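You operate a simulated robot arm through the tools that you are given. There is no shell and no other tool. Be economical: measure what you need, move in short steps, check, and stop when the job is done.

You are at the controls of a simulated two-armed robot. One attempt, no reset.

Task
Put the 8 mm dowel tin from the trestle table top on the middle of the turntable and the 10 mm dowel tin on top of the carton there. Stack the glued block labelled "29" from the top of the middle bench on top of the glued block that says "62". Stack the arched block that says "95" from the top of the clamp bench on top of the arched block labelled "72". Fetch the dowel from the top of the clamp bench and stand it on top of the brown sandpaper roll there. Do these in any order. Set down upright: dowel.

It is judged by the outcome, as a careful person would: the job done as asked, and still so three seconds after it is handed in. It fails if anything else is knocked over, pushed out of place, dropped, spilled or broken.

Robot
Two 7-joint arms with three-finger grippers on one trunk, on a base that drives. Base frame: it is fixed to the floor where the robot stands at the start and does not move with it; the origin is under the middle of the robot, x ahead of it, y to its left, z up; the surface under the hand at the start is at about z = 0.803. Lengths are in m, angles in degrees, forces in N, time in s.
The left shoulder is at the start at [0.07, 0.165, 1.138], the right one opposite. With the tool pointing down near the work surface each hand reaches from about 0.36 to 0.88 m from the robot's upright axis, wherever it stands, measured 20 degrees to its own side. Places, roughly: arched block [2.75, -5.5, 1]; carton [0.75, -0.25, 0.75]; dowel (2x2x5 cm) [2.8, -5.3, 0.9]; dowel tin [0.75, 0, 0.75]; glued block [4.25, -3.25, 1]; middle of the turntable [0.8, 2.8, 0.8]; sandpaper roll (9x9x12 cm) [2.8, -5.5, 1]. Payload 3.91 kg a hand.
The TCP of each hand is the grasp point between the finger pads, 0.03 m short of the fingertips. In the tool frame z runs along the fingers and y along their closing line. Largest opening 0.116 m; the body of the gripper starts 0.073 m behind the TCP.
Orientation is that of the tool frame in the base frame, as [roll, pitch, yaw] about the fixed x, y, z axes, in that order (R = Rz(yaw) Ry(pitch) Rx(roll)). With the fingers straight down and closing along the base's y, the tool's x points along the base's -x, its y along +y and its z along -z.

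Tools
- The arms move only by the tool drive_tool. It takes "left_plan", "right_plan" or both (then of equal length, played together; a hand with none holds still); each is a list of rows, each a list of 7 numbers: the shift along the tool's x, y, z in m, then the turn, a rotation vector about the tool's x, y, z in degrees, then the gripper command, from -1 (fully open) to 1 (shut), values between in proportion. In form: [[dx, dy, dz, wx, wy, wz, claw], ...]. A call has 1 to 10 rows; each row shifts and turns the commanded pose from where the row before left it, along the tool's axes as they then stand. A row lasts 0.2 s, in which the tool goes at most 0.05 m and 8.6 degrees; a call with a longer step from one row to the next is refused whole, and so is a gripper value outside its range. Where a pose cannot be reached the arm comes as near as it can. A force on the tool above 40 N (or 10 N above the force at the start of the call, whichever is more), or a blocked arm, ends the call early, and 0.2 s more pass. The fingers move at their own pace (about 0.153 m/s each) and stop on an object; they squeeze with about 22 N. The grip force told is the motor's: it shows also when the fingers shut on nothing. Time passes only in rows, and 0.2 s behind the last, so rows that do not move let the fingers close. It gives the time, the measured TCP pose, the force on the tool (base axes), the opening and the grip force at its end, in the units of the frame above (readings bear some noise), with the torque about the TCP (base axes, N m) and any sound that the robot's microphone picked up.
- Cameras (640 x 400 px; columns grow to the right, rows downward): "scene" is now at [0.1335, -0.0077, 1.4436]; the picture's right is [-0.10, -0.99, 0.00], its down [-0.67, 0.07, -0.74] and it looks along [0.74, -0.08, -0.67] (base axes); focal length 252 px, centre (320, 200). "left" rides on the left gripper at [0.075, 0.017, -0.088] in its tool frame; the picture's right is [-0.22, 0.97, 0.00], its down [-0.70, -0.16, -0.70] and it looks along [-0.68, -0.16, 0.71] (tool axes); focal length 247 px, centre (320, 200). "right" rides on the right gripper at [0.052, 0.056, -0.088] in its tool frame; the picture's right is [-0.73, 0.68, 0.00], its down [-0.49, -0.52, -0.70] and it looks along [-0.48, -0.51, 0.71] (tool axes); focal length 247 px, centre (320, 200). There is no depth. A picture from a camera that has moved, and an enlarged one, comes with that camera's place and axes in the base frame and with its lens.
- camera(camera): a new picture of that camera. No time passes.
- raise_lower(by): slides the trunk up (or, below 0, down) by that many m; the arms and the scene camera ride with it, the base frame stays. It gives what a move gives, with no picture.
- steer(legs): drives the robot by 1 to 6 legs, each [ahead, left, turn to the left] in m, m and degrees, along the robot's own axes; the way and the turn of a leg run together, so that a leg with both is an arc; at most 1.5 m and 180 degrees a leg. The arms and the cameras ride along, it lands a little off, and it stops where it bumps. It gives what a move gives.
- aim_head(pan, tilt): turns the head with the scene camera to pan (to the left, within 86 degrees either way) and tilt (down, from -29 to 69), counted from straight ahead of the robot. It gives what a move gives.
- zoom(camera, box): a new picture of the part [left, top, right, bottom] of that camera's present view, enlarged. No time passes.
- finish_job(): hands the job in; it is judged then, once.

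Go step by step. Nothing tells you exact positions but the pictures and the camera data: compare them with the known pose of the tool, close in by small moves and look again before you grip or let go. The budget is 165 turns and 122 pictures, counting those below and the enlarged ones. Unless the task says otherwise, let go and move clear before handing in.

The tools are called after ">>>" by a JSON object that holds its "method" and its "body". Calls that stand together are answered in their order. drive_tool: Moves the arms, as the interface text tells. Its arguments: {"type":"object","properties":{"left_plan":{"type":"array"},"right_plan":{"type":"array"}},"required":[]} The other tools are called the same way: raise_lower (by) slides the trunk up or down; steer (legs) drives the base; aim_head (pan, tilt) turns the head that bears the scene camera; camera (camera) takes a picture; zoom (camera, box) takes an enlarged picture of a part of a camera's view; finish_job () hands the job in.

At the start:

```text
t: 0.0
left_ee_pos: [0.667, 0.2378, 1.0365]
left_tool_rot: [179.9, 0.0, 179.9]
left_force: [0.0, -0.3, -0.4]
left_ft_torque: [0.02, 0.0, -0.03]
left_grip_width: 0.116
left_grip_force: 0.0
right_ee_pos: [0.6105, -0.3773, 1.0657]
right_tool_rot: [-180.0, 0.0, 180.0]
right_force: [-0.4, 0.1, -0.7]
right_ft_torque: [-0.01, 0.02, -0.01]
right_grip_width: 0.1162
right_grip_force: 0.1
trunk travel left (down, up): [-0.675, 0.165]
robot x, y, heading: [-0.0061, 0.0009, 0.2]
head pan, tilt: [-5.9, 42.2]
```

scene: 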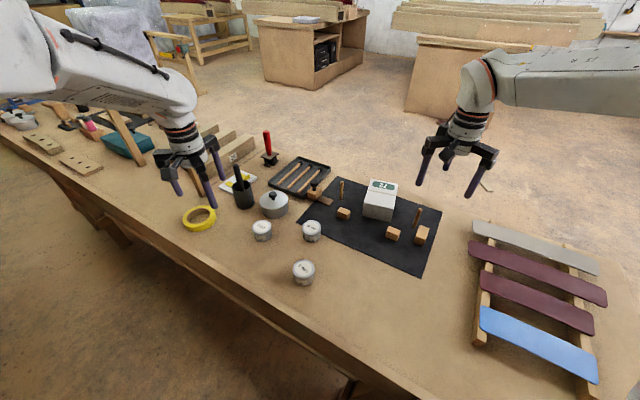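
right: 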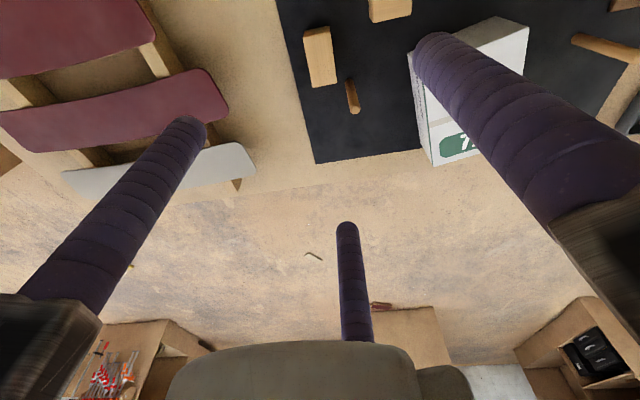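
left: 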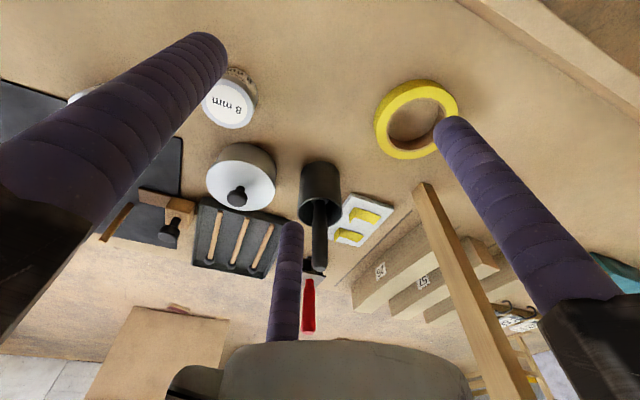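

I see three small tins near the middle of the table, a carton on the black mat. I zoom in to read the tin labels and locate them.

>>> {"method": "zoom", "body": {"camera": "scene", "box": [220, 160, 460, 310]}}

>>> {"method": "aim_head", "body": {"pan": 75, "tilt": 25}}

>>> {"method": "camera", "body": {"camera": "scene"}}

```text
2.67 times, centred on (340, 235) of scene
camera zoom: at [0.1335, -0.0077, 1.4436], right [-0.1, -0.99, 0.0], down [-0.67, 0.07, -0.74], along [0.74, -0.08, -0.67], focal length 672 px, centre (267, 107)
```

zoom: 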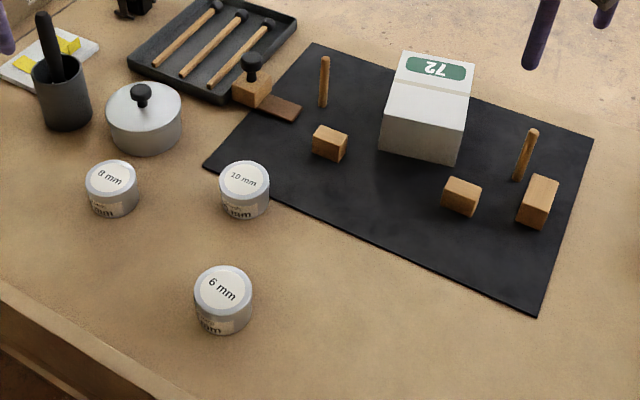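

```text
t: 1.5
left_ee_pos: [0.6678, 0.2382, 1.0352]
left_tool_rot: [-180.0, 0.0, -180.0]
left_force: [-0.6, -0.1, 0.4]
left_ft_torque: [-0.02, 0.02, 0.03]
left_grip_width: 0.1156
left_grip_force: 0.1
right_ee_pos: [0.6101, -0.3779, 1.0664]
right_tool_rot: [-180.0, 0.0, -180.0]
right_force: [0.2, 1.5, -0.5]
right_ft_torque: [-0.01, 0.01, 0.02]
right_grip_width: 0.116
right_grip_force: 0.0
trunk travel left (down, up): [-0.675, 0.165]
robot x, y, heading: [0.0019, -0.0007, 0.2]
head pan, tilt: [75.0, 25.0]
```

```text
117 pictures are left
camera scene: at [0.0744, 0.0899, 1.4702], right [0.97, -0.26, 0.0], down [-0.11, -0.41, -0.91], along [0.23, 0.88, -0.42], focal length 252 px, centre (320, 200)
```

scene: 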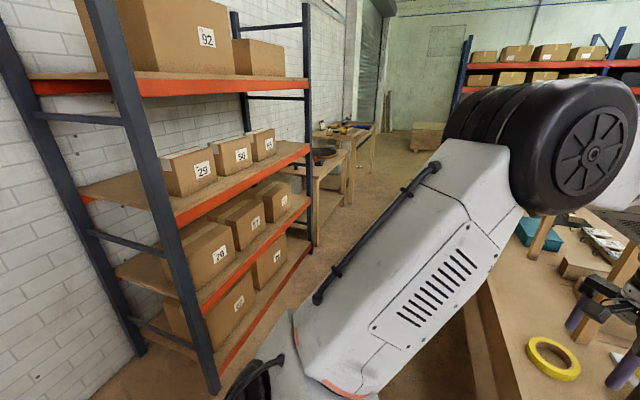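

The head view shows the turntable on a far bench to the left (dark disc). On the table the tins read 8 mm at about (0.685, 0.123) and 10 mm at about (0.663, -0.033). I bring the left hand above the 8 mm tin.

>>> {"method": "drive_tool", "body": {"left_plan": [[-0.006, -0.038, 0.02, 0, 0, 0, -0.7], [-0.006, -0.038, 0.025, 0, 0, 0, -0.7], [-0.006, -0.039, 0.025, 0, 0, 0, -0.7], [0, 0, 0.02, 0, 0, 0, -0.7], [0, 0, 0, 0, 0, 0, -0.7]]}}

>>> {"method": "camera", "body": {"camera": "left"}}

>>> {"method": "aim_head", "body": {"pan": 0, "tilt": 50}}

>>> {"method": "camera", "body": {"camera": "scene"}}

```text
t: 2.7
left_ee_pos: [0.6856, 0.1236, 0.9462]
left_tool_rot: [-180.0, 0.0, -179.9]
left_force: [-0.3, -1.1, -0.5]
left_ft_torque: [0.0, 0.0, -0.01]
left_grip_width: 0.0986
left_grip_force: 0.1
right_ee_pos: [0.6095, -0.3784, 1.0657]
right_tool_rot: [-180.0, 0.0, 179.9]
right_force: [-0.1, -0.3, -0.2]
right_ft_torque: [0.0, 0.0, 0.01]
right_grip_width: 0.1163
right_grip_force: 0.0
trunk travel left (down, up): [-0.675, 0.165]
robot x, y, heading: [-0.0024, -0.001, 0.1]
head pan, tilt: [75.0, 25.0]
```

```text
116 pictures are left
camera left: at [0.6112, 0.1396, 1.0336], right [0.22, 0.97, 0.0], down [0.7, -0.16, 0.7], along [0.68, -0.16, -0.71], focal length 247 px, centre (320, 200)
```

left: 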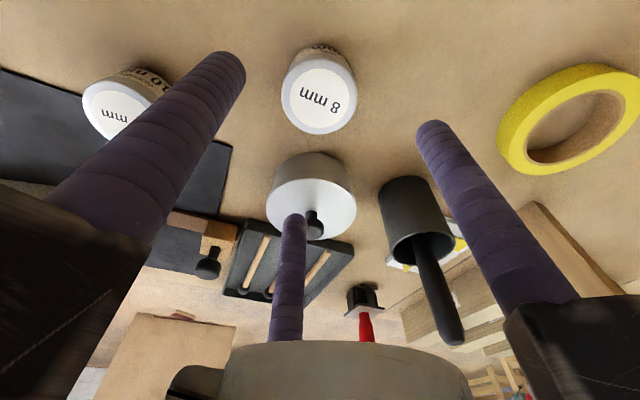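

```text
t: 4.2
left_ee_pos: [0.6849, 0.1221, 0.9458]
left_tool_rot: [180.0, 0.0, 180.0]
left_force: [0.6, 0.3, 0.4]
left_ft_torque: [0.0, 0.01, -0.02]
left_grip_width: 0.0987
left_grip_force: 0.1
right_ee_pos: [0.6099, -0.3769, 1.0651]
right_tool_rot: [-180.0, 0.0, 180.0]
right_force: [0.4, 0.9, -0.2]
right_ft_torque: [-0.02, -0.02, -0.01]
right_grip_width: 0.1159
right_grip_force: 0.0
trunk travel left (down, up): [-0.675, 0.165]
robot x, y, heading: [0.0034, -0.0029, 0.3]
head pan, tilt: [0.0, 50.0]
```

```text
115 pictures are left
camera scene: at [0.1275, 0.001, 1.4327], right [0.0, -1.0, 0.0], down [-0.77, 0.0, -0.64], along [0.64, 0.0, -0.77], focal length 252 px, centre (320, 200)
```

scene: 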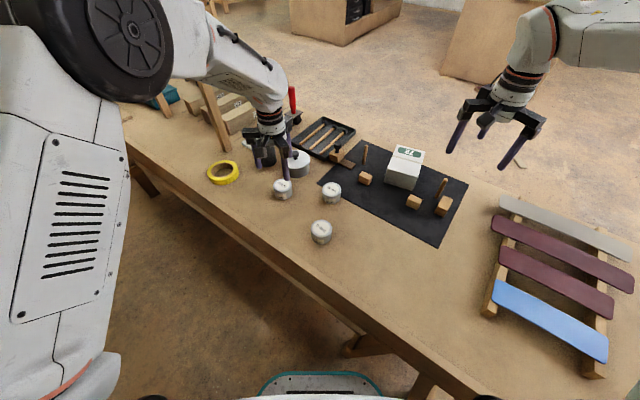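

The hand actually shows three fingers (one at tool +y, two at ±x on the -y side), and one would come close to the pot. I turn the left hand by 60° so that a gap faces the pot, then look.

>>> {"method": "drive_tool", "body": {"left_plan": [[0, 0, 0, 0, 0, 8.55, -0.5], [0, 0, 0, 0, 0, 8.55, -0.5], [0, 0, 0, 0, 0, 8.55, -0.5], [0, 0, 0, 0, 0, 8.55, -0.5], [0, 0, 0, 0, 0, 8.55, -0.5], [0, 0, 0, 0, 0, 8.55, -0.5], [0, 0, 0, 0, 0, 8.55, -0.5], [0, 0, 0.035, 0, 0, 0, -0.5], [0, 0, 0, 0, 0, 0, -0.5]]}}

>>> {"method": "camera", "body": {"camera": "left"}}

```text
t: 6.2
left_ee_pos: [0.685, 0.1234, 0.9121]
left_tool_rot: [179.9, 0.1, 120.1]
left_force: [-0.2, 0.1, -0.3]
left_ft_torque: [0.02, -0.02, 0.02]
left_grip_width: 0.0872
left_grip_force: 0.1
right_ee_pos: [0.6096, -0.3788, 1.0658]
right_tool_rot: [180.0, 0.1, -180.0]
right_force: [-0.9, -0.7, 0.6]
right_ft_torque: [0.01, -0.01, -0.01]
right_grip_width: 0.1161
right_grip_force: 0.1
trunk travel left (down, up): [-0.675, 0.165]
robot x, y, heading: [0.0017, -0.0017, 0.0]
head pan, tilt: [0.0, 50.0]
```

```text
114 pictures are left
camera left: at [0.6627, 0.1968, 1.0003], right [0.96, 0.3, 0.0], down [0.21, -0.68, 0.7], along [0.21, -0.67, -0.71], focal length 247 px, centre (320, 200)
```

left: 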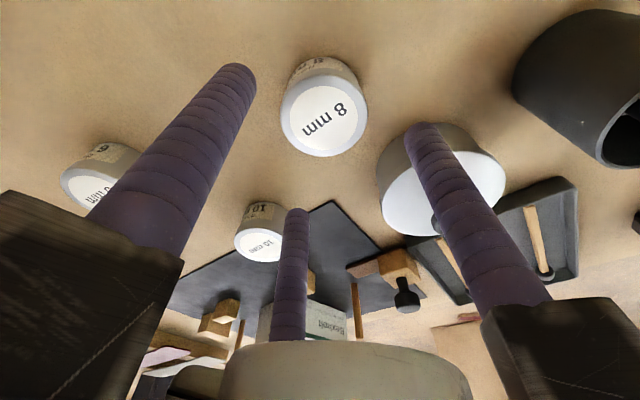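

The tin is centred between the fingers and a gap faces the pot. Down and close.

>>> {"method": "drive_tool", "body": {"left_plan": [[0, 0, 0.03, 0, 0, 0, -0.5], [0, 0, 0.03, 0, 0, 0, -0.5], [0, 0, 0.011, 0, 0, 0, -0.5], [0, 0, 0, 0, 0, 0, -0.2], [0, 0, 0, 0, 0, 0, 0.1], [0, 0, 0, 0, 0, 0, 0.4], [0, 0, 0, 0, 0, 0, 1], [0, 0, 0, 0, 0, 0, 1]]}}

>>> {"method": "camera", "body": {"camera": "left"}}

```text
t: 8.0
left_ee_pos: [0.6861, 0.1235, 0.8401]
left_tool_rot: [-179.9, 0.0, 120.2]
left_force: [1.2, 0.1, 0.8]
left_ft_torque: [-0.02, 0.02, 0.03]
left_grip_width: 0.0591
left_grip_force: 22.0
right_ee_pos: [0.6096, -0.3779, 1.0656]
right_tool_rot: [-180.0, -0.1, 179.9]
right_force: [0.7, 0.1, 0.7]
right_ft_torque: [0.02, 0.0, 0.04]
right_grip_width: 0.1161
right_grip_force: 0.1
trunk travel left (down, up): [-0.675, 0.165]
robot x, y, heading: [0.0007, 0.0031, 0.1]
head pan, tilt: [0.0, 50.0]
```

```text
113 pictures are left
camera left: at [0.6642, 0.1968, 0.9286], right [0.96, 0.3, 0.0], down [0.21, -0.68, 0.7], along [0.21, -0.67, -0.71], focal length 247 px, centre (320, 200)
```

left: 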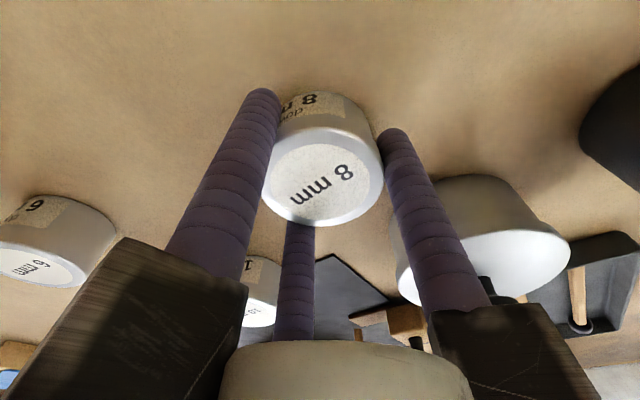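

Gripped (59 mm). I lift it and swing left, while the right hand approaches the 10 mm tin.

>>> {"method": "drive_tool", "body": {"left_plan": [[0, 0, -0.03, 0, 0, 0, 1], [0, 0, -0.04, 0, 0, 0, 1], [0, 0, -0.04, 0, 0, 0, 1], [0.02, 0.012, -0.04, 0, 0, 0, 1], [0.035, 0.02, 0, 0, 0, 0, 1], [0.035, 0.02, 0, 0, 0, 0, 1], [0.035, 0.02, 0, 0, 0, 0, 1], [0.0, 0.0, 0, 0, 0, 0, 1], [0, 0, 0, 0, 0, 0, 1], [0, 0, 0, 0, 0, 0, 1]], "right_plan": [[0, 0, 0, 0, 0, 0, -1], [0, 0, 0, 0, 0, 0, -1], [-0.006, 0.043, 0, 0, 0, 0, -0.5], [-0.006, 0.043, 0, 0, 0, 0, -0.5], [-0.006, 0.043, 0.01, 0, 0, 0, -0.5], [-0.007, 0.043, 0.02, 0, 0, 0, -0.5], [-0.007, 0.043, 0.02, 0, 0, 0, -0.5], [-0.007, 0.043, 0.02, 0, 0, 0, -0.5], [-0.007, 0.043, 0.02, 0, 0, 0, -0.5], [-0.008, 0.043, 0.02, 0, 0, 0, -0.5]]}}

>>> {"method": "camera", "body": {"camera": "right"}}

>>> {"method": "camera", "body": {"camera": "scene"}}

```text
t: 10.2
left_ee_pos: [0.6842, 0.2693, 0.9919]
left_tool_rot: [-179.8, 0.0, 120.2]
left_force: [-0.4, -0.1, -0.7]
left_ft_torque: [-0.02, 0.03, -0.01]
left_grip_width: 0.0594
left_grip_force: 21.7
right_ee_pos: [0.6992, -0.0556, 0.9796]
right_tool_rot: [-179.8, -0.9, -179.2]
right_force: [-0.3, 0.3, -0.6]
right_ft_torque: [-0.04, 0.05, -0.02]
right_grip_width: 0.0869
right_grip_force: 0.0
right hand out of reach, approached as far as the arm can: row 9, 10
trunk travel left (down, up): [-0.675, 0.165]
robot x, y, heading: [-0.0026, -0.0013, 0.2]
head pan, tilt: [0.0, 50.0]
```

```text
112 pictures are left
camera right: at [0.6461, -0.0004, 1.0682], right [0.72, 0.69, -0.01], down [0.5, -0.51, 0.69], along [0.47, -0.51, -0.72], focal length 247 px, centre (320, 200)
```

right: 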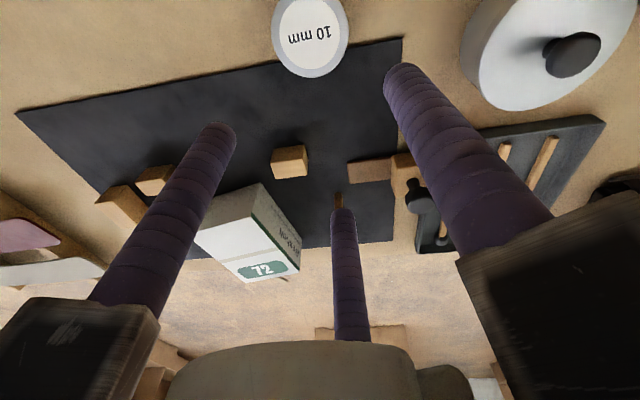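

```text
111 pictures are left
camera scene: at [0.1292, 0.0032, 1.4325], right [0.0, -1.0, 0.0], down [-0.77, 0.0, -0.64], along [0.64, 0.0, -0.77], focal length 252 px, centre (320, 200)
```

scene: 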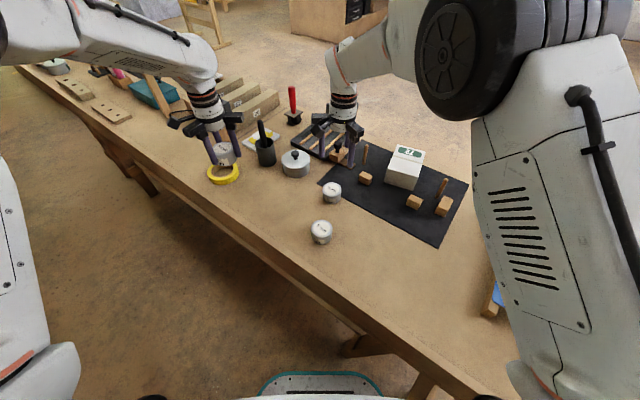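

The right arm reaches its cross-body limit here. I draw both hands back a little and shift the base left so the 10 mm tin lies comfortably on the right hand's side.

>>> {"method": "drive_tool", "body": {"left_plan": [[-0.02, -0.035, -0.02, 0, 0, 0, 1], [-0.02, -0.035, -0.02, 0, 0, 0, 1], [-0.02, -0.035, -0.02, 0, 0, 0, 1], [-0.02, -0.035, -0.0, 0, 0, 0, 1], [0, 0, 0, 0, 0, 0, 1]], "right_plan": [[0, -0.04, -0.02, 0, 0, 0, -0.5], [0, -0.04, -0.02, 0, 0, 0, -0.5], [0, -0.04, -0.02, 0, 0, 0, -0.5], [0, -0.03, 0, 0, 0, 0, -0.5], [0, 0, 0, 0, 0, 0, -0.5]]}}

>>> {"method": "steer", "body": {"legs": [[0, 0.18, 0]]}}

>>> {"method": "camera", "body": {"camera": "scene"}}

```text
t: 11.4
left_ee_pos: [0.6041, 0.1315, 1.0511]
left_tool_rot: [-179.8, 0.1, 120.3]
left_force: [0.1, -0.1, -1.5]
left_ft_torque: [-0.01, -0.01, -0.03]
left_grip_width: 0.0589
left_grip_force: 22.4
right_ee_pos: [0.6993, -0.2044, 1.0392]
right_tool_rot: [-179.9, -0.1, -180.0]
right_force: [-0.2, 0.3, -0.1]
right_ft_torque: [-0.02, 0.01, 0.0]
right_grip_width: 0.087
right_grip_force: 0.1
trunk travel left (down, up): [-0.675, 0.165]
robot x, y, heading: [0.0006, -0.0008, -0.2]
head pan, tilt: [0.0, 50.0]
```

```text
t: 12.9
left_ee_pos: [0.6031, 0.3077, 1.0512]
left_tool_rot: [-180.0, -0.1, 120.0]
left_force: [-0.6, -0.7, -1.2]
left_ft_torque: [-0.03, 0.0, 0.05]
left_grip_width: 0.0589
left_grip_force: 21.6
right_ee_pos: [0.6984, -0.0284, 1.0408]
right_tool_rot: [179.9, 0.0, 179.8]
right_force: [0.5, 0.0, 0.6]
right_ft_torque: [-0.02, 0.0, -0.01]
right_grip_width: 0.087
right_grip_force: 0.1
trunk travel left (down, up): [-0.675, 0.165]
robot x, y, heading: [0.0026, 0.1824, -0.2]
head pan, tilt: [0.0, 50.0]
```

```text
110 pictures are left
camera scene: at [0.1279, 0.1819, 1.4326], right [0.0, -1.0, 0.0], down [-0.77, 0.0, -0.64], along [0.64, 0.0, -0.77], focal length 252 px, centre (320, 200)
```

scene: 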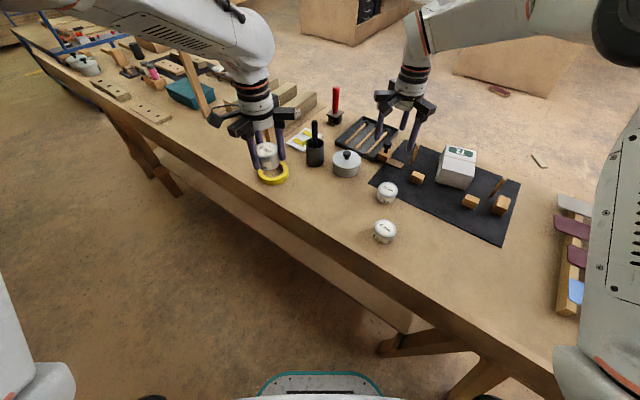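

The base shifted; the right hand is now near-over the 10 mm tin. I align it and lower partway.

>>> {"method": "drive_tool", "body": {"right_plan": [[0.016, -0.002, 0.04, 0, 0, 0, -0.5], [0.016, -0.002, 0.04, 0, 0, 0, -0.5], [0, 0, 0.045, 0, 0, 0, -0.5], [0, 0, 0, 0, 0, 0, -0.5]]}}

>>> {"method": "camera", "body": {"camera": "right"}}

```text
t: 13.9
left_ee_pos: [0.603, 0.3092, 1.051]
left_tool_rot: [180.0, 0.0, 119.9]
left_force: [-0.4, -0.1, 0.1]
left_ft_torque: [0.0, 0.01, -0.01]
left_grip_width: 0.0591
left_grip_force: 22.5
right_ee_pos: [0.6668, -0.0326, 0.919]
right_tool_rot: [179.9, 0.0, 179.7]
right_force: [0.3, -0.5, 0.2]
right_ft_torque: [0.04, -0.04, 0.02]
right_grip_width: 0.0871
right_grip_force: 0.2
trunk travel left (down, up): [-0.675, 0.165]
robot x, y, heading: [-0.0043, 0.1819, -0.2]
head pan, tilt: [0.0, 50.0]
```

```text
109 pictures are left
camera right: at [0.614, 0.0231, 1.0064], right [0.74, 0.68, 0.0], down [0.48, -0.53, 0.7], along [0.47, -0.51, -0.71], focal length 247 px, centre (320, 200)
```

right: 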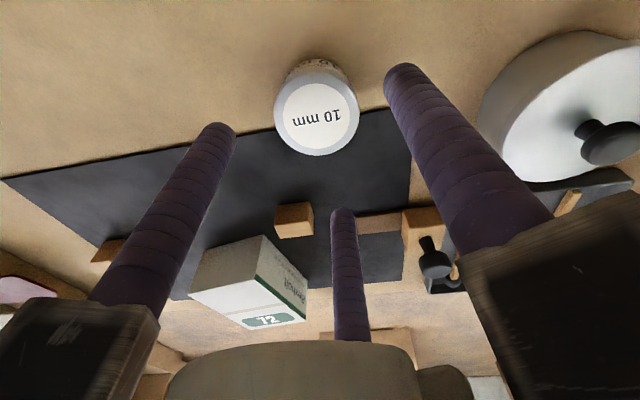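

Well aligned; down and close on the 10 mm tin, then a small lift.

>>> {"method": "drive_tool", "body": {"right_plan": [[0.001, -0.002, 0.03, 0, 0, 0, -0.5], [0, 0, 0.03, 0, 0, 0, -0.5], [0, 0, 0.018, 0, 0, 0, -0.5], [0, 0, 0, 0, 0, 0, -0.1], [0, 0, 0, 0, 0, 0, 0.3], [0, 0, 0, 0, 0, 0, 1], [0, 0, 0, 0, 0, 0, 1], [0, 0, -0.04, 0, 0, 0, 1], [0, 0, -0.05, 0, 0, 0, 1], [0, 0, -0.05, 0, 0, 0, 1]]}}

>>> {"method": "camera", "body": {"camera": "right"}}

>>> {"method": "zoom", "body": {"camera": "scene", "box": [360, 120, 540, 232]}}

```text
t: 16.1
left_ee_pos: [0.6031, 0.3095, 1.0525]
left_tool_rot: [-179.9, 0.0, 120.0]
left_force: [-0.7, -0.4, -1.2]
left_ft_torque: [-0.04, -0.04, -0.03]
left_grip_width: 0.0591
left_grip_force: 21.9
right_ee_pos: [0.6639, -0.0339, 0.9786]
right_tool_rot: [180.0, 0.0, 179.8]
right_force: [0.1, -0.3, -1.3]
right_ft_torque: [0.01, 0.01, 0.02]
right_grip_width: 0.0589
right_grip_force: 22.1
trunk travel left (down, up): [-0.675, 0.165]
robot x, y, heading: [-0.0025, 0.1805, -0.3]
head pan, tilt: [0.0, 50.0]
```

```text
108 pictures are left
camera right: at [0.6112, 0.0227, 1.0681], right [0.73, 0.68, 0.0], down [0.48, -0.52, 0.7], along [0.47, -0.51, -0.71], focal length 247 px, centre (320, 200)
```

right: 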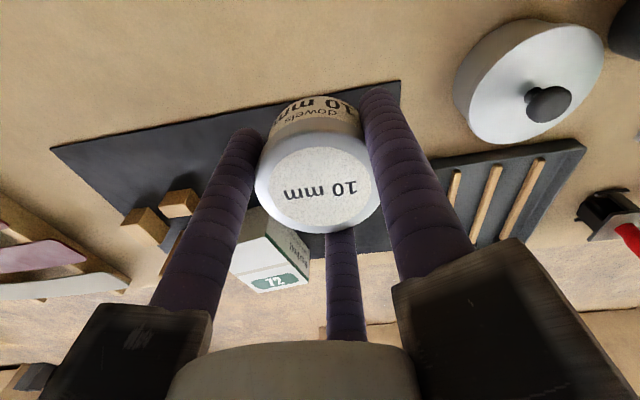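

```text
3.56 times, centred on (450, 176) of scene
camera zoom: at [0.1266, 0.1824, 1.4327], right [0.0, -1.0, 0.0], down [-0.77, 0.0, -0.64], along [0.64, 0.0, -0.77], focal length 897 px, centre (-142, 285)
```

zoom: 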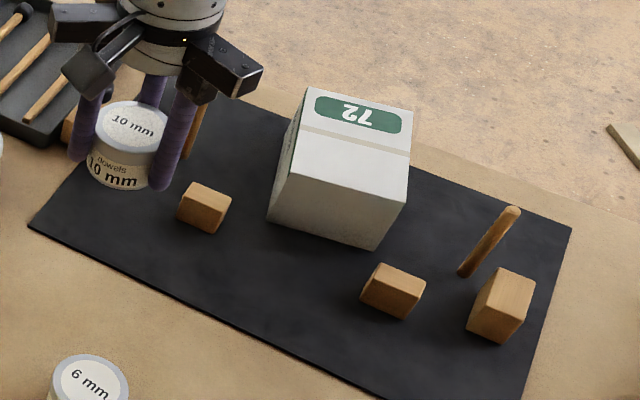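

Both tins are held. The carton's top centre works out to about (0.784, -0.289) with top z≈0.865. I carry the 10 mm tin above it.

>>> {"method": "drive_tool", "body": {"right_plan": [[-0.01, -0.03, -0.02, 0, 0, 0, 1], [-0.018, -0.038, -0.02, 0, 0, 0, 1], [-0.018, -0.038, 0, 0, 0, 0, 1], [-0.018, -0.038, 0, 0, 0, 0, 1], [-0.018, -0.038, 0, 0, 0, 0, 1], [-0.018, -0.038, 0, 0, 0, 0, 1], [-0.02, -0.035, 0, 0, 0, 0, 1], [0, 0, 0, 0, 0, 0, 1]]}}

>>> {"method": "camera", "body": {"camera": "right"}}

>>> {"method": "zoom", "body": {"camera": "scene", "box": [360, 100, 540, 212]}}

```text
t: 17.9
left_ee_pos: [0.6024, 0.3081, 1.0525]
left_tool_rot: [179.8, 0.1, 119.8]
left_force: [0.0, 0.0, -0.6]
left_ft_torque: [0.02, -0.04, 0.01]
left_grip_width: 0.0592
left_grip_force: 22.5
right_ee_pos: [0.7837, -0.2885, 1.0171]
right_tool_rot: [180.0, 0.0, 179.8]
right_force: [-0.4, -1.2, -1.3]
right_ft_torque: [0.03, -0.02, 0.01]
right_grip_width: 0.0588
right_grip_force: 22.3
trunk travel left (down, up): [-0.675, 0.165]
robot x, y, heading: [0.0011, 0.1759, 0.0]
head pan, tilt: [0.0, 50.0]
```

```text
106 pictures are left
camera right: at [0.7311, -0.2341, 1.1052], right [0.73, 0.68, 0.0], down [0.48, -0.53, 0.7], along [0.48, -0.51, -0.71], focal length 247 px, centre (320, 200)
```

right: 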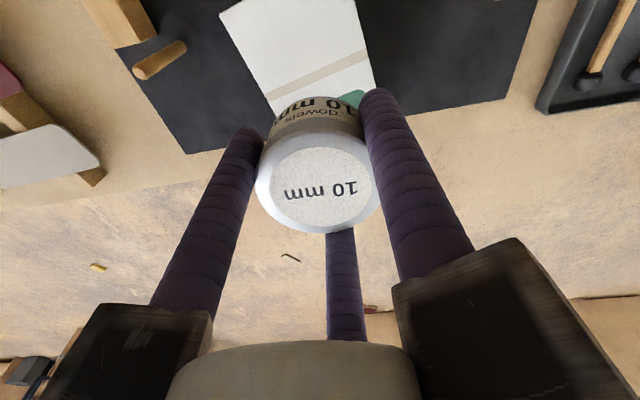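

```text
3.56 times, centred on (450, 156) of scene
camera zoom: at [0.1261, 0.1827, 1.4328], right [0.0, -1.0, 0.0], down [-0.77, 0.0, -0.64], along [0.64, 0.0, -0.77], focal length 897 px, centre (-142, 356)
```

zoom: 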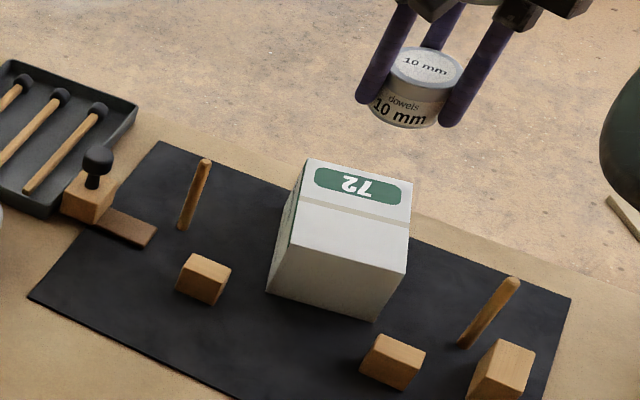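

Corner checks from both cameras agree, so the tin is centred over the carton. I lower to just above the top.

>>> {"method": "drive_tool", "body": {"right_plan": [[0.002, 0, 0.04, 0, 0, 0, 1], [0, 0, 0.04, 0, 0, 0, 1], [0, 0, 0.022, 0, 0, 0, 1], [0, 0, 0.003, 0, 0, 0, 1], [0, 0, 0, 0, 0, 0, 1]]}}

>>> {"method": "zoom", "body": {"camera": "scene", "box": [400, 110, 520, 185]}}

```text
t: 19.1
left_ee_pos: [0.6032, 0.3088, 1.0523]
left_tool_rot: [-180.0, 0.1, 120.0]
left_force: [0.2, -0.4, -0.8]
left_ft_torque: [0.01, 0.01, 0.01]
left_grip_width: 0.059
left_grip_force: 22.0
right_ee_pos: [0.7816, -0.2892, 0.9124]
right_tool_rot: [-179.9, 0.0, 179.8]
right_force: [-0.3, -0.6, -0.8]
right_ft_torque: [-0.01, 0.01, 0.0]
right_grip_width: 0.059
right_grip_force: 22.2
trunk travel left (down, up): [-0.675, 0.165]
robot x, y, heading: [-0.0001, 0.1843, -0.5]
head pan, tilt: [0.0, 50.0]
```

```text
5.33 times, centred on (460, 148) of scene
camera zoom: at [0.128, 0.1827, 1.4326], right [0.0, -1.0, 0.0], down [-0.77, 0.0, -0.64], along [0.64, 0.0, -0.77], focal length 1345 px, centre (-427, 480)
```

zoom: 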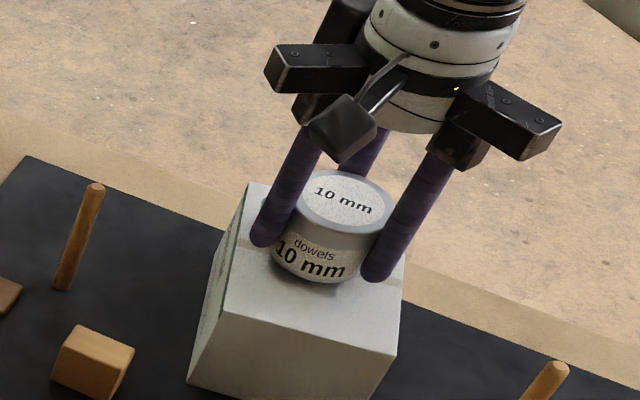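

Very close to the top. I ease down in small steps, watching for contact.

>>> {"method": "drive_tool", "body": {"right_plan": [[0, 0, 0.003, 0, 0, 0, 1], [0, 0, 0.003, 0, 0, 0, 1], [0, 0, 0, 0, 0, 0, 1]]}}

>>> {"method": "zoom", "body": {"camera": "scene", "box": [400, 110, 520, 185]}}

```text
t: 19.9
left_ee_pos: [0.6037, 0.3102, 1.0509]
left_tool_rot: [180.0, -0.1, 120.0]
left_force: [0.2, -1.1, -0.9]
left_ft_torque: [0.02, -0.04, -0.04]
left_grip_width: 0.0591
left_grip_force: 21.4
right_ee_pos: [0.7813, -0.2882, 0.9071]
right_tool_rot: [180.0, 0.1, 179.7]
right_force: [1.8, -1.8, 7.0]
right_ft_torque: [0.14, 0.11, -0.02]
right_grip_width: 0.0589
right_grip_force: 22.3
trunk travel left (down, up): [-0.675, 0.165]
robot x, y, heading: [0.002, 0.1824, -0.1]
head pan, tilt: [0.0, 50.0]
```

```text
5.33 times, centred on (460, 148) of scene
camera zoom: at [0.127, 0.1831, 1.4329], right [0.0, -1.0, 0.0], down [-0.77, 0.0, -0.64], along [0.64, 0.0, -0.77], focal length 1345 px, centre (-427, 480)
```

zoom: 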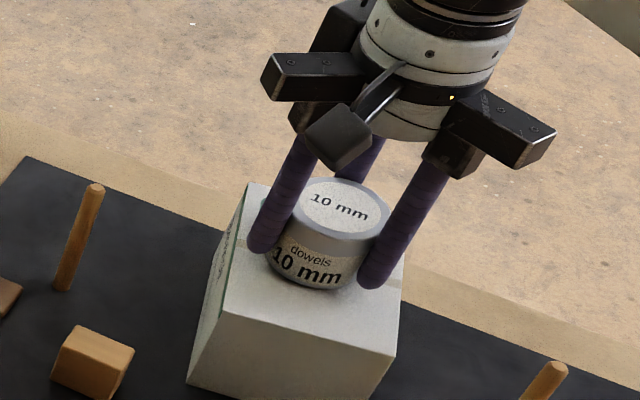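

Contact (7 N). I release slowly and rise straight up.

>>> {"method": "drive_tool", "body": {"right_plan": [[0, 0, 0, 0, 0, 0, 0.0], [0, 0, 0, 0, 0, 0, -0.4], [0, 0, 0, 0, 0, 0, -0.5], [0, 0, -0.02, 0, 0, 0, -0.5], [0, 0, -0.04, 0, 0, 0, -0.5], [0, 0, -0.04, 0, 0, 0, -0.5], [0, 0, -0.04, 0, 0, 0, -0.5], [0.04, 0, -0.02, 0, 0, 0, -0.5], [0.04, 0, 0, 0, 0, 0, -0.5], [0.04, 0, 0, 0, 0, 0, -0.5]]}}

>>> {"method": "zoom", "body": {"camera": "scene", "box": [370, 90, 530, 190]}}

```text
t: 22.1
left_ee_pos: [0.603, 0.3103, 1.0529]
left_tool_rot: [179.9, 0.0, 120.1]
left_force: [-0.6, -0.6, -0.8]
left_ft_torque: [-0.02, -0.01, -0.01]
left_grip_width: 0.0588
left_grip_force: 22.1
right_ee_pos: [0.6621, -0.2855, 1.0676]
right_tool_rot: [-179.9, 0.1, 179.7]
right_force: [0.2, 0.1, -0.5]
right_ft_torque: [-0.02, -0.01, 0.0]
right_grip_width: 0.087
right_grip_force: 0.1
trunk travel left (down, up): [-0.675, 0.165]
robot x, y, heading: [-0.0009, 0.1786, -0.2]
head pan, tilt: [0.0, 50.0]
```

```text
4.00 times, centred on (450, 140) of scene
camera zoom: at [0.1263, 0.1832, 1.4328], right [0.0, -1.0, 0.0], down [-0.77, 0.0, -0.64], along [0.64, 0.0, -0.77], focal length 1009 px, centre (-200, 440)
```

zoom: 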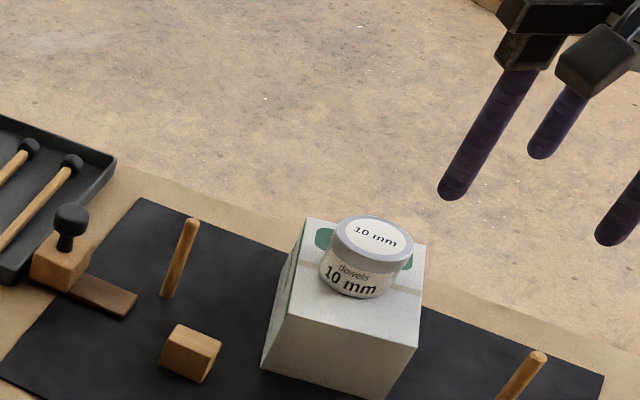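

The 10 mm tin stands on the carton. Next I tuck both hands, back off and turn left to view the turntable bench.

>>> {"method": "drive_tool", "body": {"left_plan": [[0.025, -0.02, -0.02, 0, 0, 0, 1], [0.025, -0.02, -0.02, 0, 0, 0, 1], [0.025, -0.02, -0.02, 0, 0, 0, 1], [0.025, -0.02, 0, 0, 0, 0, 1], [0.025, -0.02, 0, 0, 0, 0, 1], [0.025, -0.02, 0, 0, 0, 0, 1]], "right_plan": [[0.04, 0.025, -0.02, 0, 0, 0, -0.5], [0.04, 0.025, -0.02, 0, 0, 0, -0.5], [0.04, 0.025, 0, 0, 0, 0, -0.5], [0.04, 0.025, 0, 0, 0, 0, -0.5], [0.04, 0.025, 0, 0, 0, 0, -0.5], [0.04, 0.025, 0, 0, 0, 0, -0.5]]}}

>>> {"method": "steer", "body": {"legs": [[-0.2, 0, 0], [0, 0, 57]]}}

>>> {"method": "aim_head", "body": {"pan": 10, "tilt": 25}}

>>> {"method": "camera", "body": {"camera": "scene"}}

```text
refused: row 1 steps farther than a row can; nothing moved
```

```text
t: 26.3
left_ee_pos: [0.0308, 0.7536, 1.0502]
left_tool_rot: [-180.0, 0.0, 175.7]
left_force: [-0.1, 0.4, -0.6]
left_ft_torque: [-0.02, -0.02, 0.02]
left_grip_width: 0.0591
left_grip_force: 21.9
right_ee_pos: [0.5572, 0.4653, 1.0656]
right_tool_rot: [-179.9, 0.0, -124.5]
right_force: [0.4, 0.8, 0.4]
right_ft_torque: [0.01, 0.04, 0.02]
right_grip_width: 0.0869
right_grip_force: 0.0
trunk travel left (down, up): [-0.675, 0.165]
robot x, y, heading: [-0.2017, 0.1849, 55.4]
head pan, tilt: [0.0, 50.0]
```

```text
t: 27.1
left_ee_pos: [0.0318, 0.7524, 1.0509]
left_tool_rot: [-180.0, 0.0, 175.6]
left_force: [0.7, 0.3, -1.6]
left_ft_torque: [0.0, 0.02, -0.01]
left_grip_width: 0.0593
left_grip_force: 21.9
right_ee_pos: [0.556, 0.4654, 1.0659]
right_tool_rot: [-180.0, 0.0, -124.5]
right_force: [0.6, 0.1, 1.0]
right_ft_torque: [0.04, 0.03, 0.03]
right_grip_width: 0.0869
right_grip_force: 0.0
trunk travel left (down, up): [-0.675, 0.165]
robot x, y, heading: [-0.2029, 0.1812, 55.5]
head pan, tilt: [10.0, 25.0]
```

```text
101 pictures are left
camera scene: at [-0.1368, 0.3093, 1.4701], right [0.91, -0.41, 0.0], down [-0.18, -0.39, -0.91], along [0.38, 0.82, -0.42], focal length 252 px, centre (320, 200)
```

scene: 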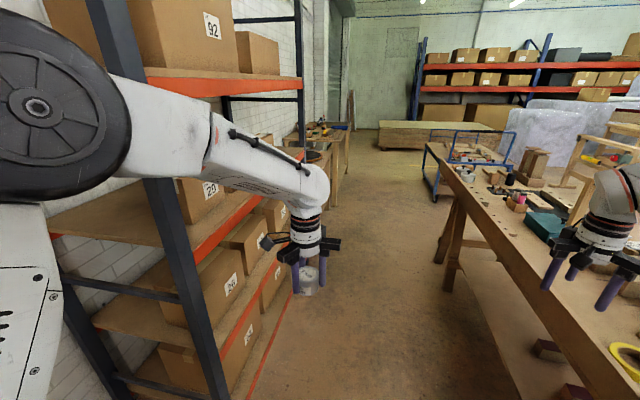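

I tuck the hands properly, then drive along the corridor between rack and table.

>>> {"method": "drive_tool", "body": {"left_plan": [[0.02, -0.02, -0.02, 0, 0, 0, 1], [0.02, -0.02, -0.02, 0, 0, 0, 1], [0.02, -0.02, -0.02, 0, 0, 0, 1], [0.02, -0.02, 0, 0, 0, 0, 1], [0.02, -0.02, 0, 0, 0, 0, 1], [0.02, -0.02, 0, 0, 0, 0, 1]], "right_plan": [[0.035, 0.025, -0.02, 0, 0, 0, -0.5], [0.035, 0.025, -0.02, 0, 0, 0, -0.5], [0.035, 0.025, 0, 0, 0, 0, -0.5], [0.035, 0.025, 0, 0, 0, 0, -0.5], [0.035, 0.025, 0, 0, 0, 0, -0.5], [0.035, 0.025, 0, 0, 0, 0, -0.5]]}}

>>> {"method": "aim_head", "body": {"pan": 15, "tilt": 45}}

>>> {"method": "camera", "body": {"camera": "scene"}}

```text
t: 28.6
left_ee_pos: [-0.1004, 0.6413, 1.1113]
left_tool_rot: [-180.0, 0.2, 175.6]
left_force: [-0.8, 0.0, -0.5]
left_ft_torque: [0.04, -0.09, -0.01]
left_grip_width: 0.0591
left_grip_force: 22.0
right_ee_pos: [0.3129, 0.3748, 1.107]
right_tool_rot: [-177.1, -0.9, -125.1]
right_force: [-1.9, -0.2, 2.1]
right_ft_torque: [0.01, -0.09, 0.02]
right_grip_width: 0.0872
right_grip_force: 0.0
trunk travel left (down, up): [-0.675, 0.165]
robot x, y, heading: [-0.2052, 0.1833, 55.8]
head pan, tilt: [10.0, 25.0]
```

```text
t: 29.4
left_ee_pos: [-0.0962, 0.6423, 1.1123]
left_tool_rot: [180.0, 0.1, 175.6]
left_force: [0.6, -0.4, -1.3]
left_ft_torque: [0.0, 0.01, 0.0]
left_grip_width: 0.0592
left_grip_force: 21.7
right_ee_pos: [0.3163, 0.3731, 1.1066]
right_tool_rot: [-177.3, -1.2, -125.1]
right_force: [-0.3, -0.6, 0.8]
right_ft_torque: [0.02, -0.01, 0.0]
right_grip_width: 0.0871
right_grip_force: 0.1
trunk travel left (down, up): [-0.675, 0.165]
robot x, y, heading: [-0.2028, 0.1847, 55.5]
head pan, tilt: [15.0, 45.0]
```

```text
100 pictures are left
camera scene: at [-0.1475, 0.3021, 1.4396], right [0.94, -0.33, 0.0], down [-0.24, -0.67, -0.71], along [0.24, 0.67, -0.71], focal length 252 px, centre (320, 200)
```

scene: 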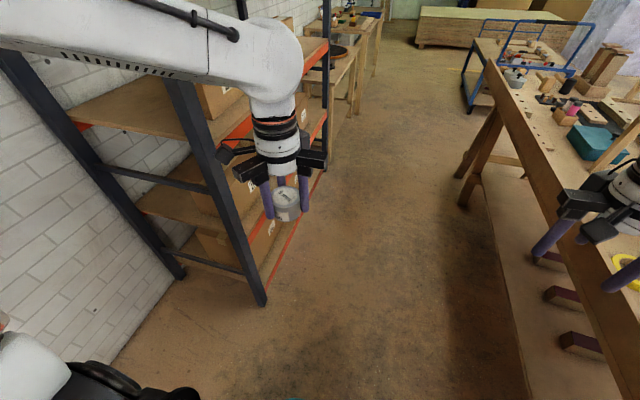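

The corridor is clear. I drive 1.4 m ahead with a slight shift right, then look at the turntable.

>>> {"method": "steer", "body": {"legs": [[0.7, -0.07, 0], [0.9, 0, 0]]}}

>>> {"method": "aim_head", "body": {"pan": 40, "tilt": 38}}

>>> {"method": "camera", "body": {"camera": "scene"}}

```text
t: 37.6
left_ee_pos: [0.8723, 1.9223, 1.1108]
left_tool_rot: [179.9, 0.0, 176.1]
left_force: [-0.9, 0.5, -0.3]
left_ft_torque: [-0.02, -0.03, 0.03]
left_grip_width: 0.0591
left_grip_force: 21.5
right_ee_pos: [1.2838, 1.6631, 1.1091]
right_tool_rot: [-179.9, 0.0, -124.0]
right_force: [0.3, 0.4, -0.1]
right_ft_torque: [0.01, -0.02, 0.0]
right_grip_width: 0.0872
right_grip_force: 0.1
trunk travel left (down, up): [-0.675, 0.165]
robot x, y, heading: [0.7687, 1.4616, 55.8]
head pan, tilt: [15.0, 45.0]
```

```text
t: 38.5
left_ee_pos: [0.8723, 1.9228, 1.1115]
left_tool_rot: [180.0, 0.0, 176.1]
left_force: [-0.5, -0.3, 0.2]
left_ft_torque: [-0.02, 0.02, 0.01]
left_grip_width: 0.0589
left_grip_force: 22.3
right_ee_pos: [1.2841, 1.6622, 1.1091]
right_tool_rot: [179.9, 0.0, -124.1]
right_force: [0.5, 0.2, 0.2]
right_ft_torque: [0.0, -0.05, 0.0]
right_grip_width: 0.0868
right_grip_force: 0.1
trunk travel left (down, up): [-0.675, 0.165]
robot x, y, heading: [0.7666, 1.4621, 55.9]
head pan, tilt: [40.0, 38.0]
```

```text
99 pictures are left
camera scene: at [0.7887, 1.5908, 1.4498], right [0.99, 0.1, 0.0], down [0.06, -0.61, -0.79], along [-0.08, 0.78, -0.62], focal length 252 px, centre (320, 200)
```

scene: 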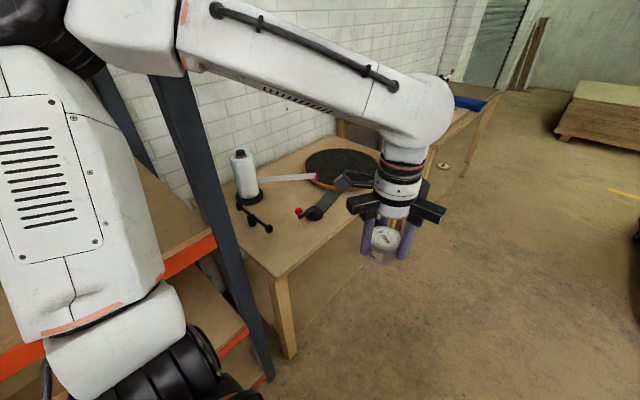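

The turntable (black disc) is ahead-left at about (0.79, 2.7). I drive on 0.95 m and turn left toward it.

>>> {"method": "steer", "body": {"legs": [[0.95, 0, 0], [0, 0, 62]]}}

>>> {"method": "aim_head", "body": {"pan": 10, "tilt": 45}}

>>> {"method": "camera", "body": {"camera": "scene"}}

```text
t: 46.4
left_ee_pos: [0.9457, 2.5635, 1.1122]
left_tool_rot: [-180.0, -0.1, -120.3]
left_force: [-0.2, -0.2, -0.2]
left_ft_torque: [-0.02, 0.01, 0.01]
left_grip_width: 0.0592
left_grip_force: 21.8
right_ee_pos: [1.3606, 2.814, 1.1094]
right_tool_rot: [180.0, 0.0, -60.5]
right_force: [-0.6, -0.9, -0.4]
right_ft_torque: [0.01, 0.0, 0.01]
right_grip_width: 0.0868
right_grip_force: 0.1
trunk travel left (down, up): [-0.675, 0.165]
robot x, y, heading: [1.3123, 2.2661, 119.5]
head pan, tilt: [40.0, 38.0]
```

```text
t: 47.3
left_ee_pos: [0.9433, 2.5629, 1.1112]
left_tool_rot: [180.0, 0.1, -120.3]
left_force: [0.5, -0.4, -1.2]
left_ft_torque: [-0.02, 0.0, 0.0]
left_grip_width: 0.0591
left_grip_force: 21.6
right_ee_pos: [1.3601, 2.8144, 1.1098]
right_tool_rot: [180.0, 0.0, -60.5]
right_force: [0.7, 0.3, 0.4]
right_ft_torque: [0.0, 0.0, -0.03]
right_grip_width: 0.0869
right_grip_force: 0.0
trunk travel left (down, up): [-0.675, 0.165]
robot x, y, heading: [1.3097, 2.2656, 119.8]
head pan, tilt: [10.0, 45.0]
```

```text
98 pictures are left
camera scene: at [1.2332, 2.3723, 1.4396], right [0.77, 0.64, 0.0], down [0.45, -0.55, -0.71], along [-0.45, 0.55, -0.71], focal length 252 px, centre (320, 200)
```

scene: 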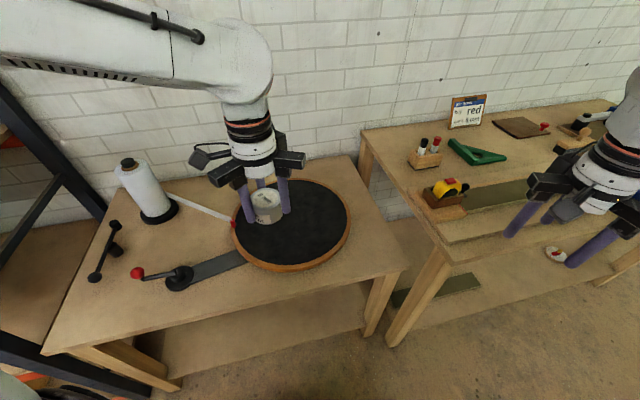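

The disc centre is about (0.805, 2.74). I move the held 8 mm tin over it, staying high, and view it with the left camera.

>>> {"method": "drive_tool", "body": {"left_plan": [[-0.0166, 0.0417, 0, 0, 0, 0, 1], [-0.0166, 0.0417, 0, 0, 0, 0, 1], [-0.0166, 0.0417, 0, 0, 0, 0, 1], [-0.0166, 0.0417, 0, 0, 0, 0, 1], [-0.0166, 0.0417, 0, 0, 0, 0, 1], [0, 0, 0.04, 0, 0, 0, 1], [0, 0, 0.04, 0, 0, 0, 1], [0, 0, 0, 0, 0, 0, 1]]}}

>>> {"method": "camera", "body": {"camera": "left"}}

>>> {"method": "camera", "body": {"camera": "scene"}}

```text
t: 49.1
left_ee_pos: [0.8042, 2.7381, 1.0337]
left_tool_rot: [-180.0, 0.1, -120.4]
left_force: [0.3, -0.8, -0.3]
left_ft_torque: [-0.02, 0.01, 0.02]
left_grip_width: 0.0592
left_grip_force: 22.0
right_ee_pos: [1.3601, 2.8134, 1.11]
right_tool_rot: [179.9, -0.1, -60.5]
right_force: [0.1, 0.1, 0.4]
right_ft_torque: [-0.01, 0.01, -0.02]
right_grip_width: 0.0869
right_grip_force: 0.1
trunk travel left (down, up): [-0.675, 0.165]
robot x, y, heading: [1.3107, 2.2614, 119.3]
head pan, tilt: [10.0, 45.0]
```

```text
97 pictures are left
camera left: at [0.7521, 2.6807, 1.1209], right [-0.73, 0.69, 0.0], down [0.49, 0.52, 0.7], along [0.48, 0.51, -0.71], focal length 247 px, centre (320, 200)
```

left: 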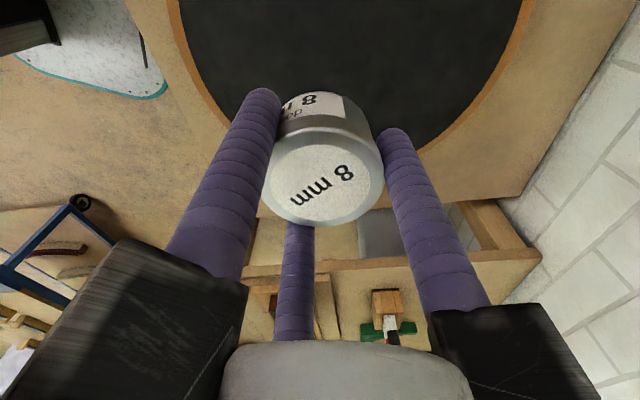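

```text
96 pictures are left
camera scene: at [1.2335, 2.3719, 1.4396], right [0.77, 0.64, 0.0], down [0.45, -0.55, -0.71], along [-0.45, 0.55, -0.71], focal length 252 px, centre (320, 200)
```

scene: 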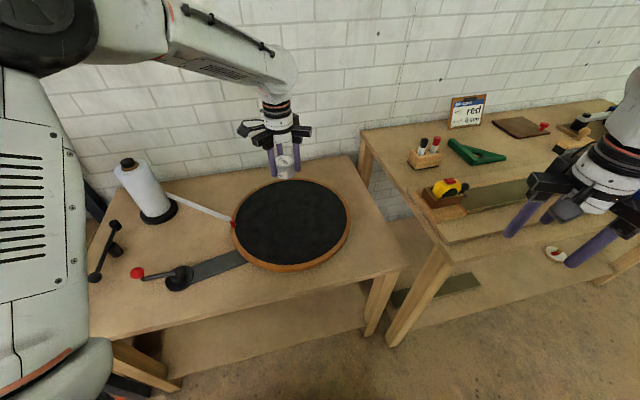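

I lower the tin closer to the disc so its position can be judged directly in the scene picture.

>>> {"method": "drive_tool", "body": {"left_plan": [[0, 0, 0.04, 0, 0, 0, 1], [0, 0, 0.04, 0, 0, 0, 1], [0, 0, 0.04, 0, 0, 0, 1], [0, 0, 0.04, 0, 0, 0, 1], [0, 0, 0.02, 0, 0, 0, 1], [0, 0, 0, 0, 0, 0, 1]]}}

>>> {"method": "zoom", "body": {"camera": "scene", "box": [210, 140, 370, 290]}}

```text
t: 50.5
left_ee_pos: [0.8068, 2.7387, 0.8517]
left_tool_rot: [179.9, -0.1, -120.3]
left_force: [-0.6, -0.1, -0.8]
left_ft_torque: [0.0, 0.02, 0.05]
left_grip_width: 0.0588
left_grip_force: 22.0
right_ee_pos: [1.3603, 2.8143, 1.1098]
right_tool_rot: [-179.9, 0.0, -60.4]
right_force: [-0.6, 0.1, 0.1]
right_ft_torque: [0.02, 0.02, 0.03]
right_grip_width: 0.0869
right_grip_force: 0.1
trunk travel left (down, up): [-0.675, 0.165]
robot x, y, heading: [1.3109, 2.2636, 119.5]
head pan, tilt: [10.0, 45.0]
```

```text
2.67 times, centred on (290, 215) of scene
camera zoom: at [1.2333, 2.3723, 1.4396], right [0.77, 0.64, 0.0], down [0.45, -0.55, -0.71], along [-0.45, 0.55, -0.71], focal length 672 px, centre (400, 160)
```

zoom: 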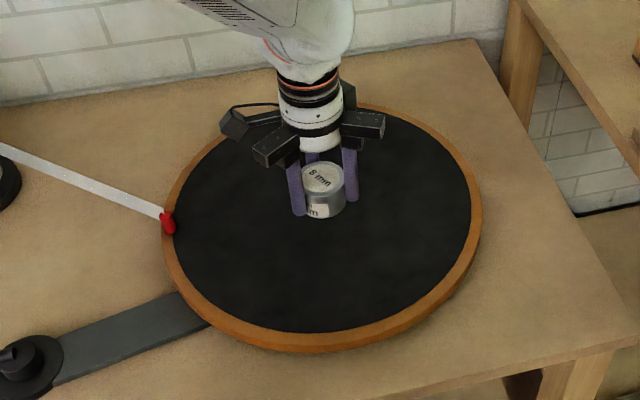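

The tin is nearly central; I nudge it ~1.3 cm toward the true centre and ease down for contact.

>>> {"method": "drive_tool", "body": {"left_plan": [[-0.003, 0.013, 0.004, 0, 0, 0, 1], [0, 0, 0.004, 0, 0, 0, 1], [0, 0, 0.004, 0, 0, 0, 1], [0, 0, 0, 0, 0, 0, 1]]}}

>>> {"method": "zoom", "body": {"camera": "scene", "box": [210, 140, 370, 290]}}

```text
t: 51.5
left_ee_pos: [0.796, 2.7483, 0.8396]
left_tool_rot: [180.0, 0.0, -120.2]
left_force: [-0.2, 0.2, -0.6]
left_ft_torque: [0.0, 0.03, -0.02]
left_grip_width: 0.0592
left_grip_force: 22.1
right_ee_pos: [1.3607, 2.8143, 1.11]
right_tool_rot: [179.9, 0.0, -60.5]
right_force: [-0.9, 0.4, -0.1]
right_ft_torque: [0.0, -0.02, -0.01]
right_grip_width: 0.0873
right_grip_force: 0.0
trunk travel left (down, up): [-0.675, 0.165]
robot x, y, heading: [1.3091, 2.2665, 119.3]
head pan, tilt: [10.0, 45.0]
```

```text
2.67 times, centred on (290, 215) of scene
camera zoom: at [1.2332, 2.3725, 1.4396], right [0.77, 0.64, 0.0], down [0.45, -0.55, -0.71], along [-0.45, 0.55, -0.71], focal length 672 px, centre (400, 160)
```

zoom: 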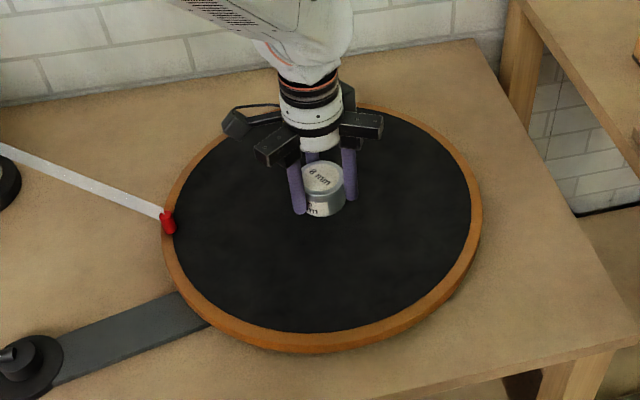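

No contact yet; I continue down in small steps, shifting slightly toward the line of the centre.

>>> {"method": "drive_tool", "body": {"left_plan": [[0, 0.002, 0.004, 0, 0, 0, 1], [0, 0.002, 0.004, 0, 0, 0, 1], [0, 0.001, 0.004, 0, 0, 0, 1], [0, 0, 0, 0, 0, 0, 1]]}}

>>> {"method": "zoom", "body": {"camera": "scene", "box": [250, 170, 330, 220]}}

```text
t: 52.5
left_ee_pos: [0.7919, 2.7501, 0.827]
left_tool_rot: [180.0, 0.0, -120.4]
left_force: [0.5, 0.0, -0.3]
left_ft_torque: [0.01, 0.01, -0.01]
left_grip_width: 0.0593
left_grip_force: 21.8
right_ee_pos: [1.3601, 2.814, 1.109]
right_tool_rot: [-180.0, 0.0, -60.6]
right_force: [0.0, -0.6, 0.1]
right_ft_torque: [0.04, -0.01, -0.03]
right_grip_width: 0.087
right_grip_force: 0.1
trunk travel left (down, up): [-0.675, 0.165]
robot x, y, heading: [1.3104, 2.2646, 119.6]
head pan, tilt: [10.0, 45.0]
```

```text
8.00 times, centred on (290, 195) of scene
camera zoom: at [1.2333, 2.3724, 1.4396], right [0.77, 0.64, 0.0], down [0.45, -0.55, -0.71], along [-0.45, 0.55, -0.71], focal length 2018 px, centre (560, 240)
```

zoom: 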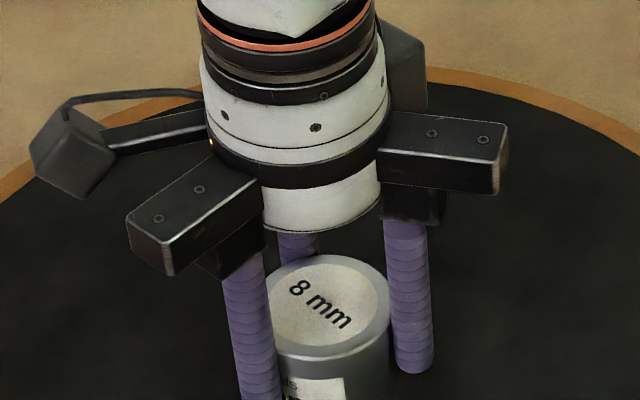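

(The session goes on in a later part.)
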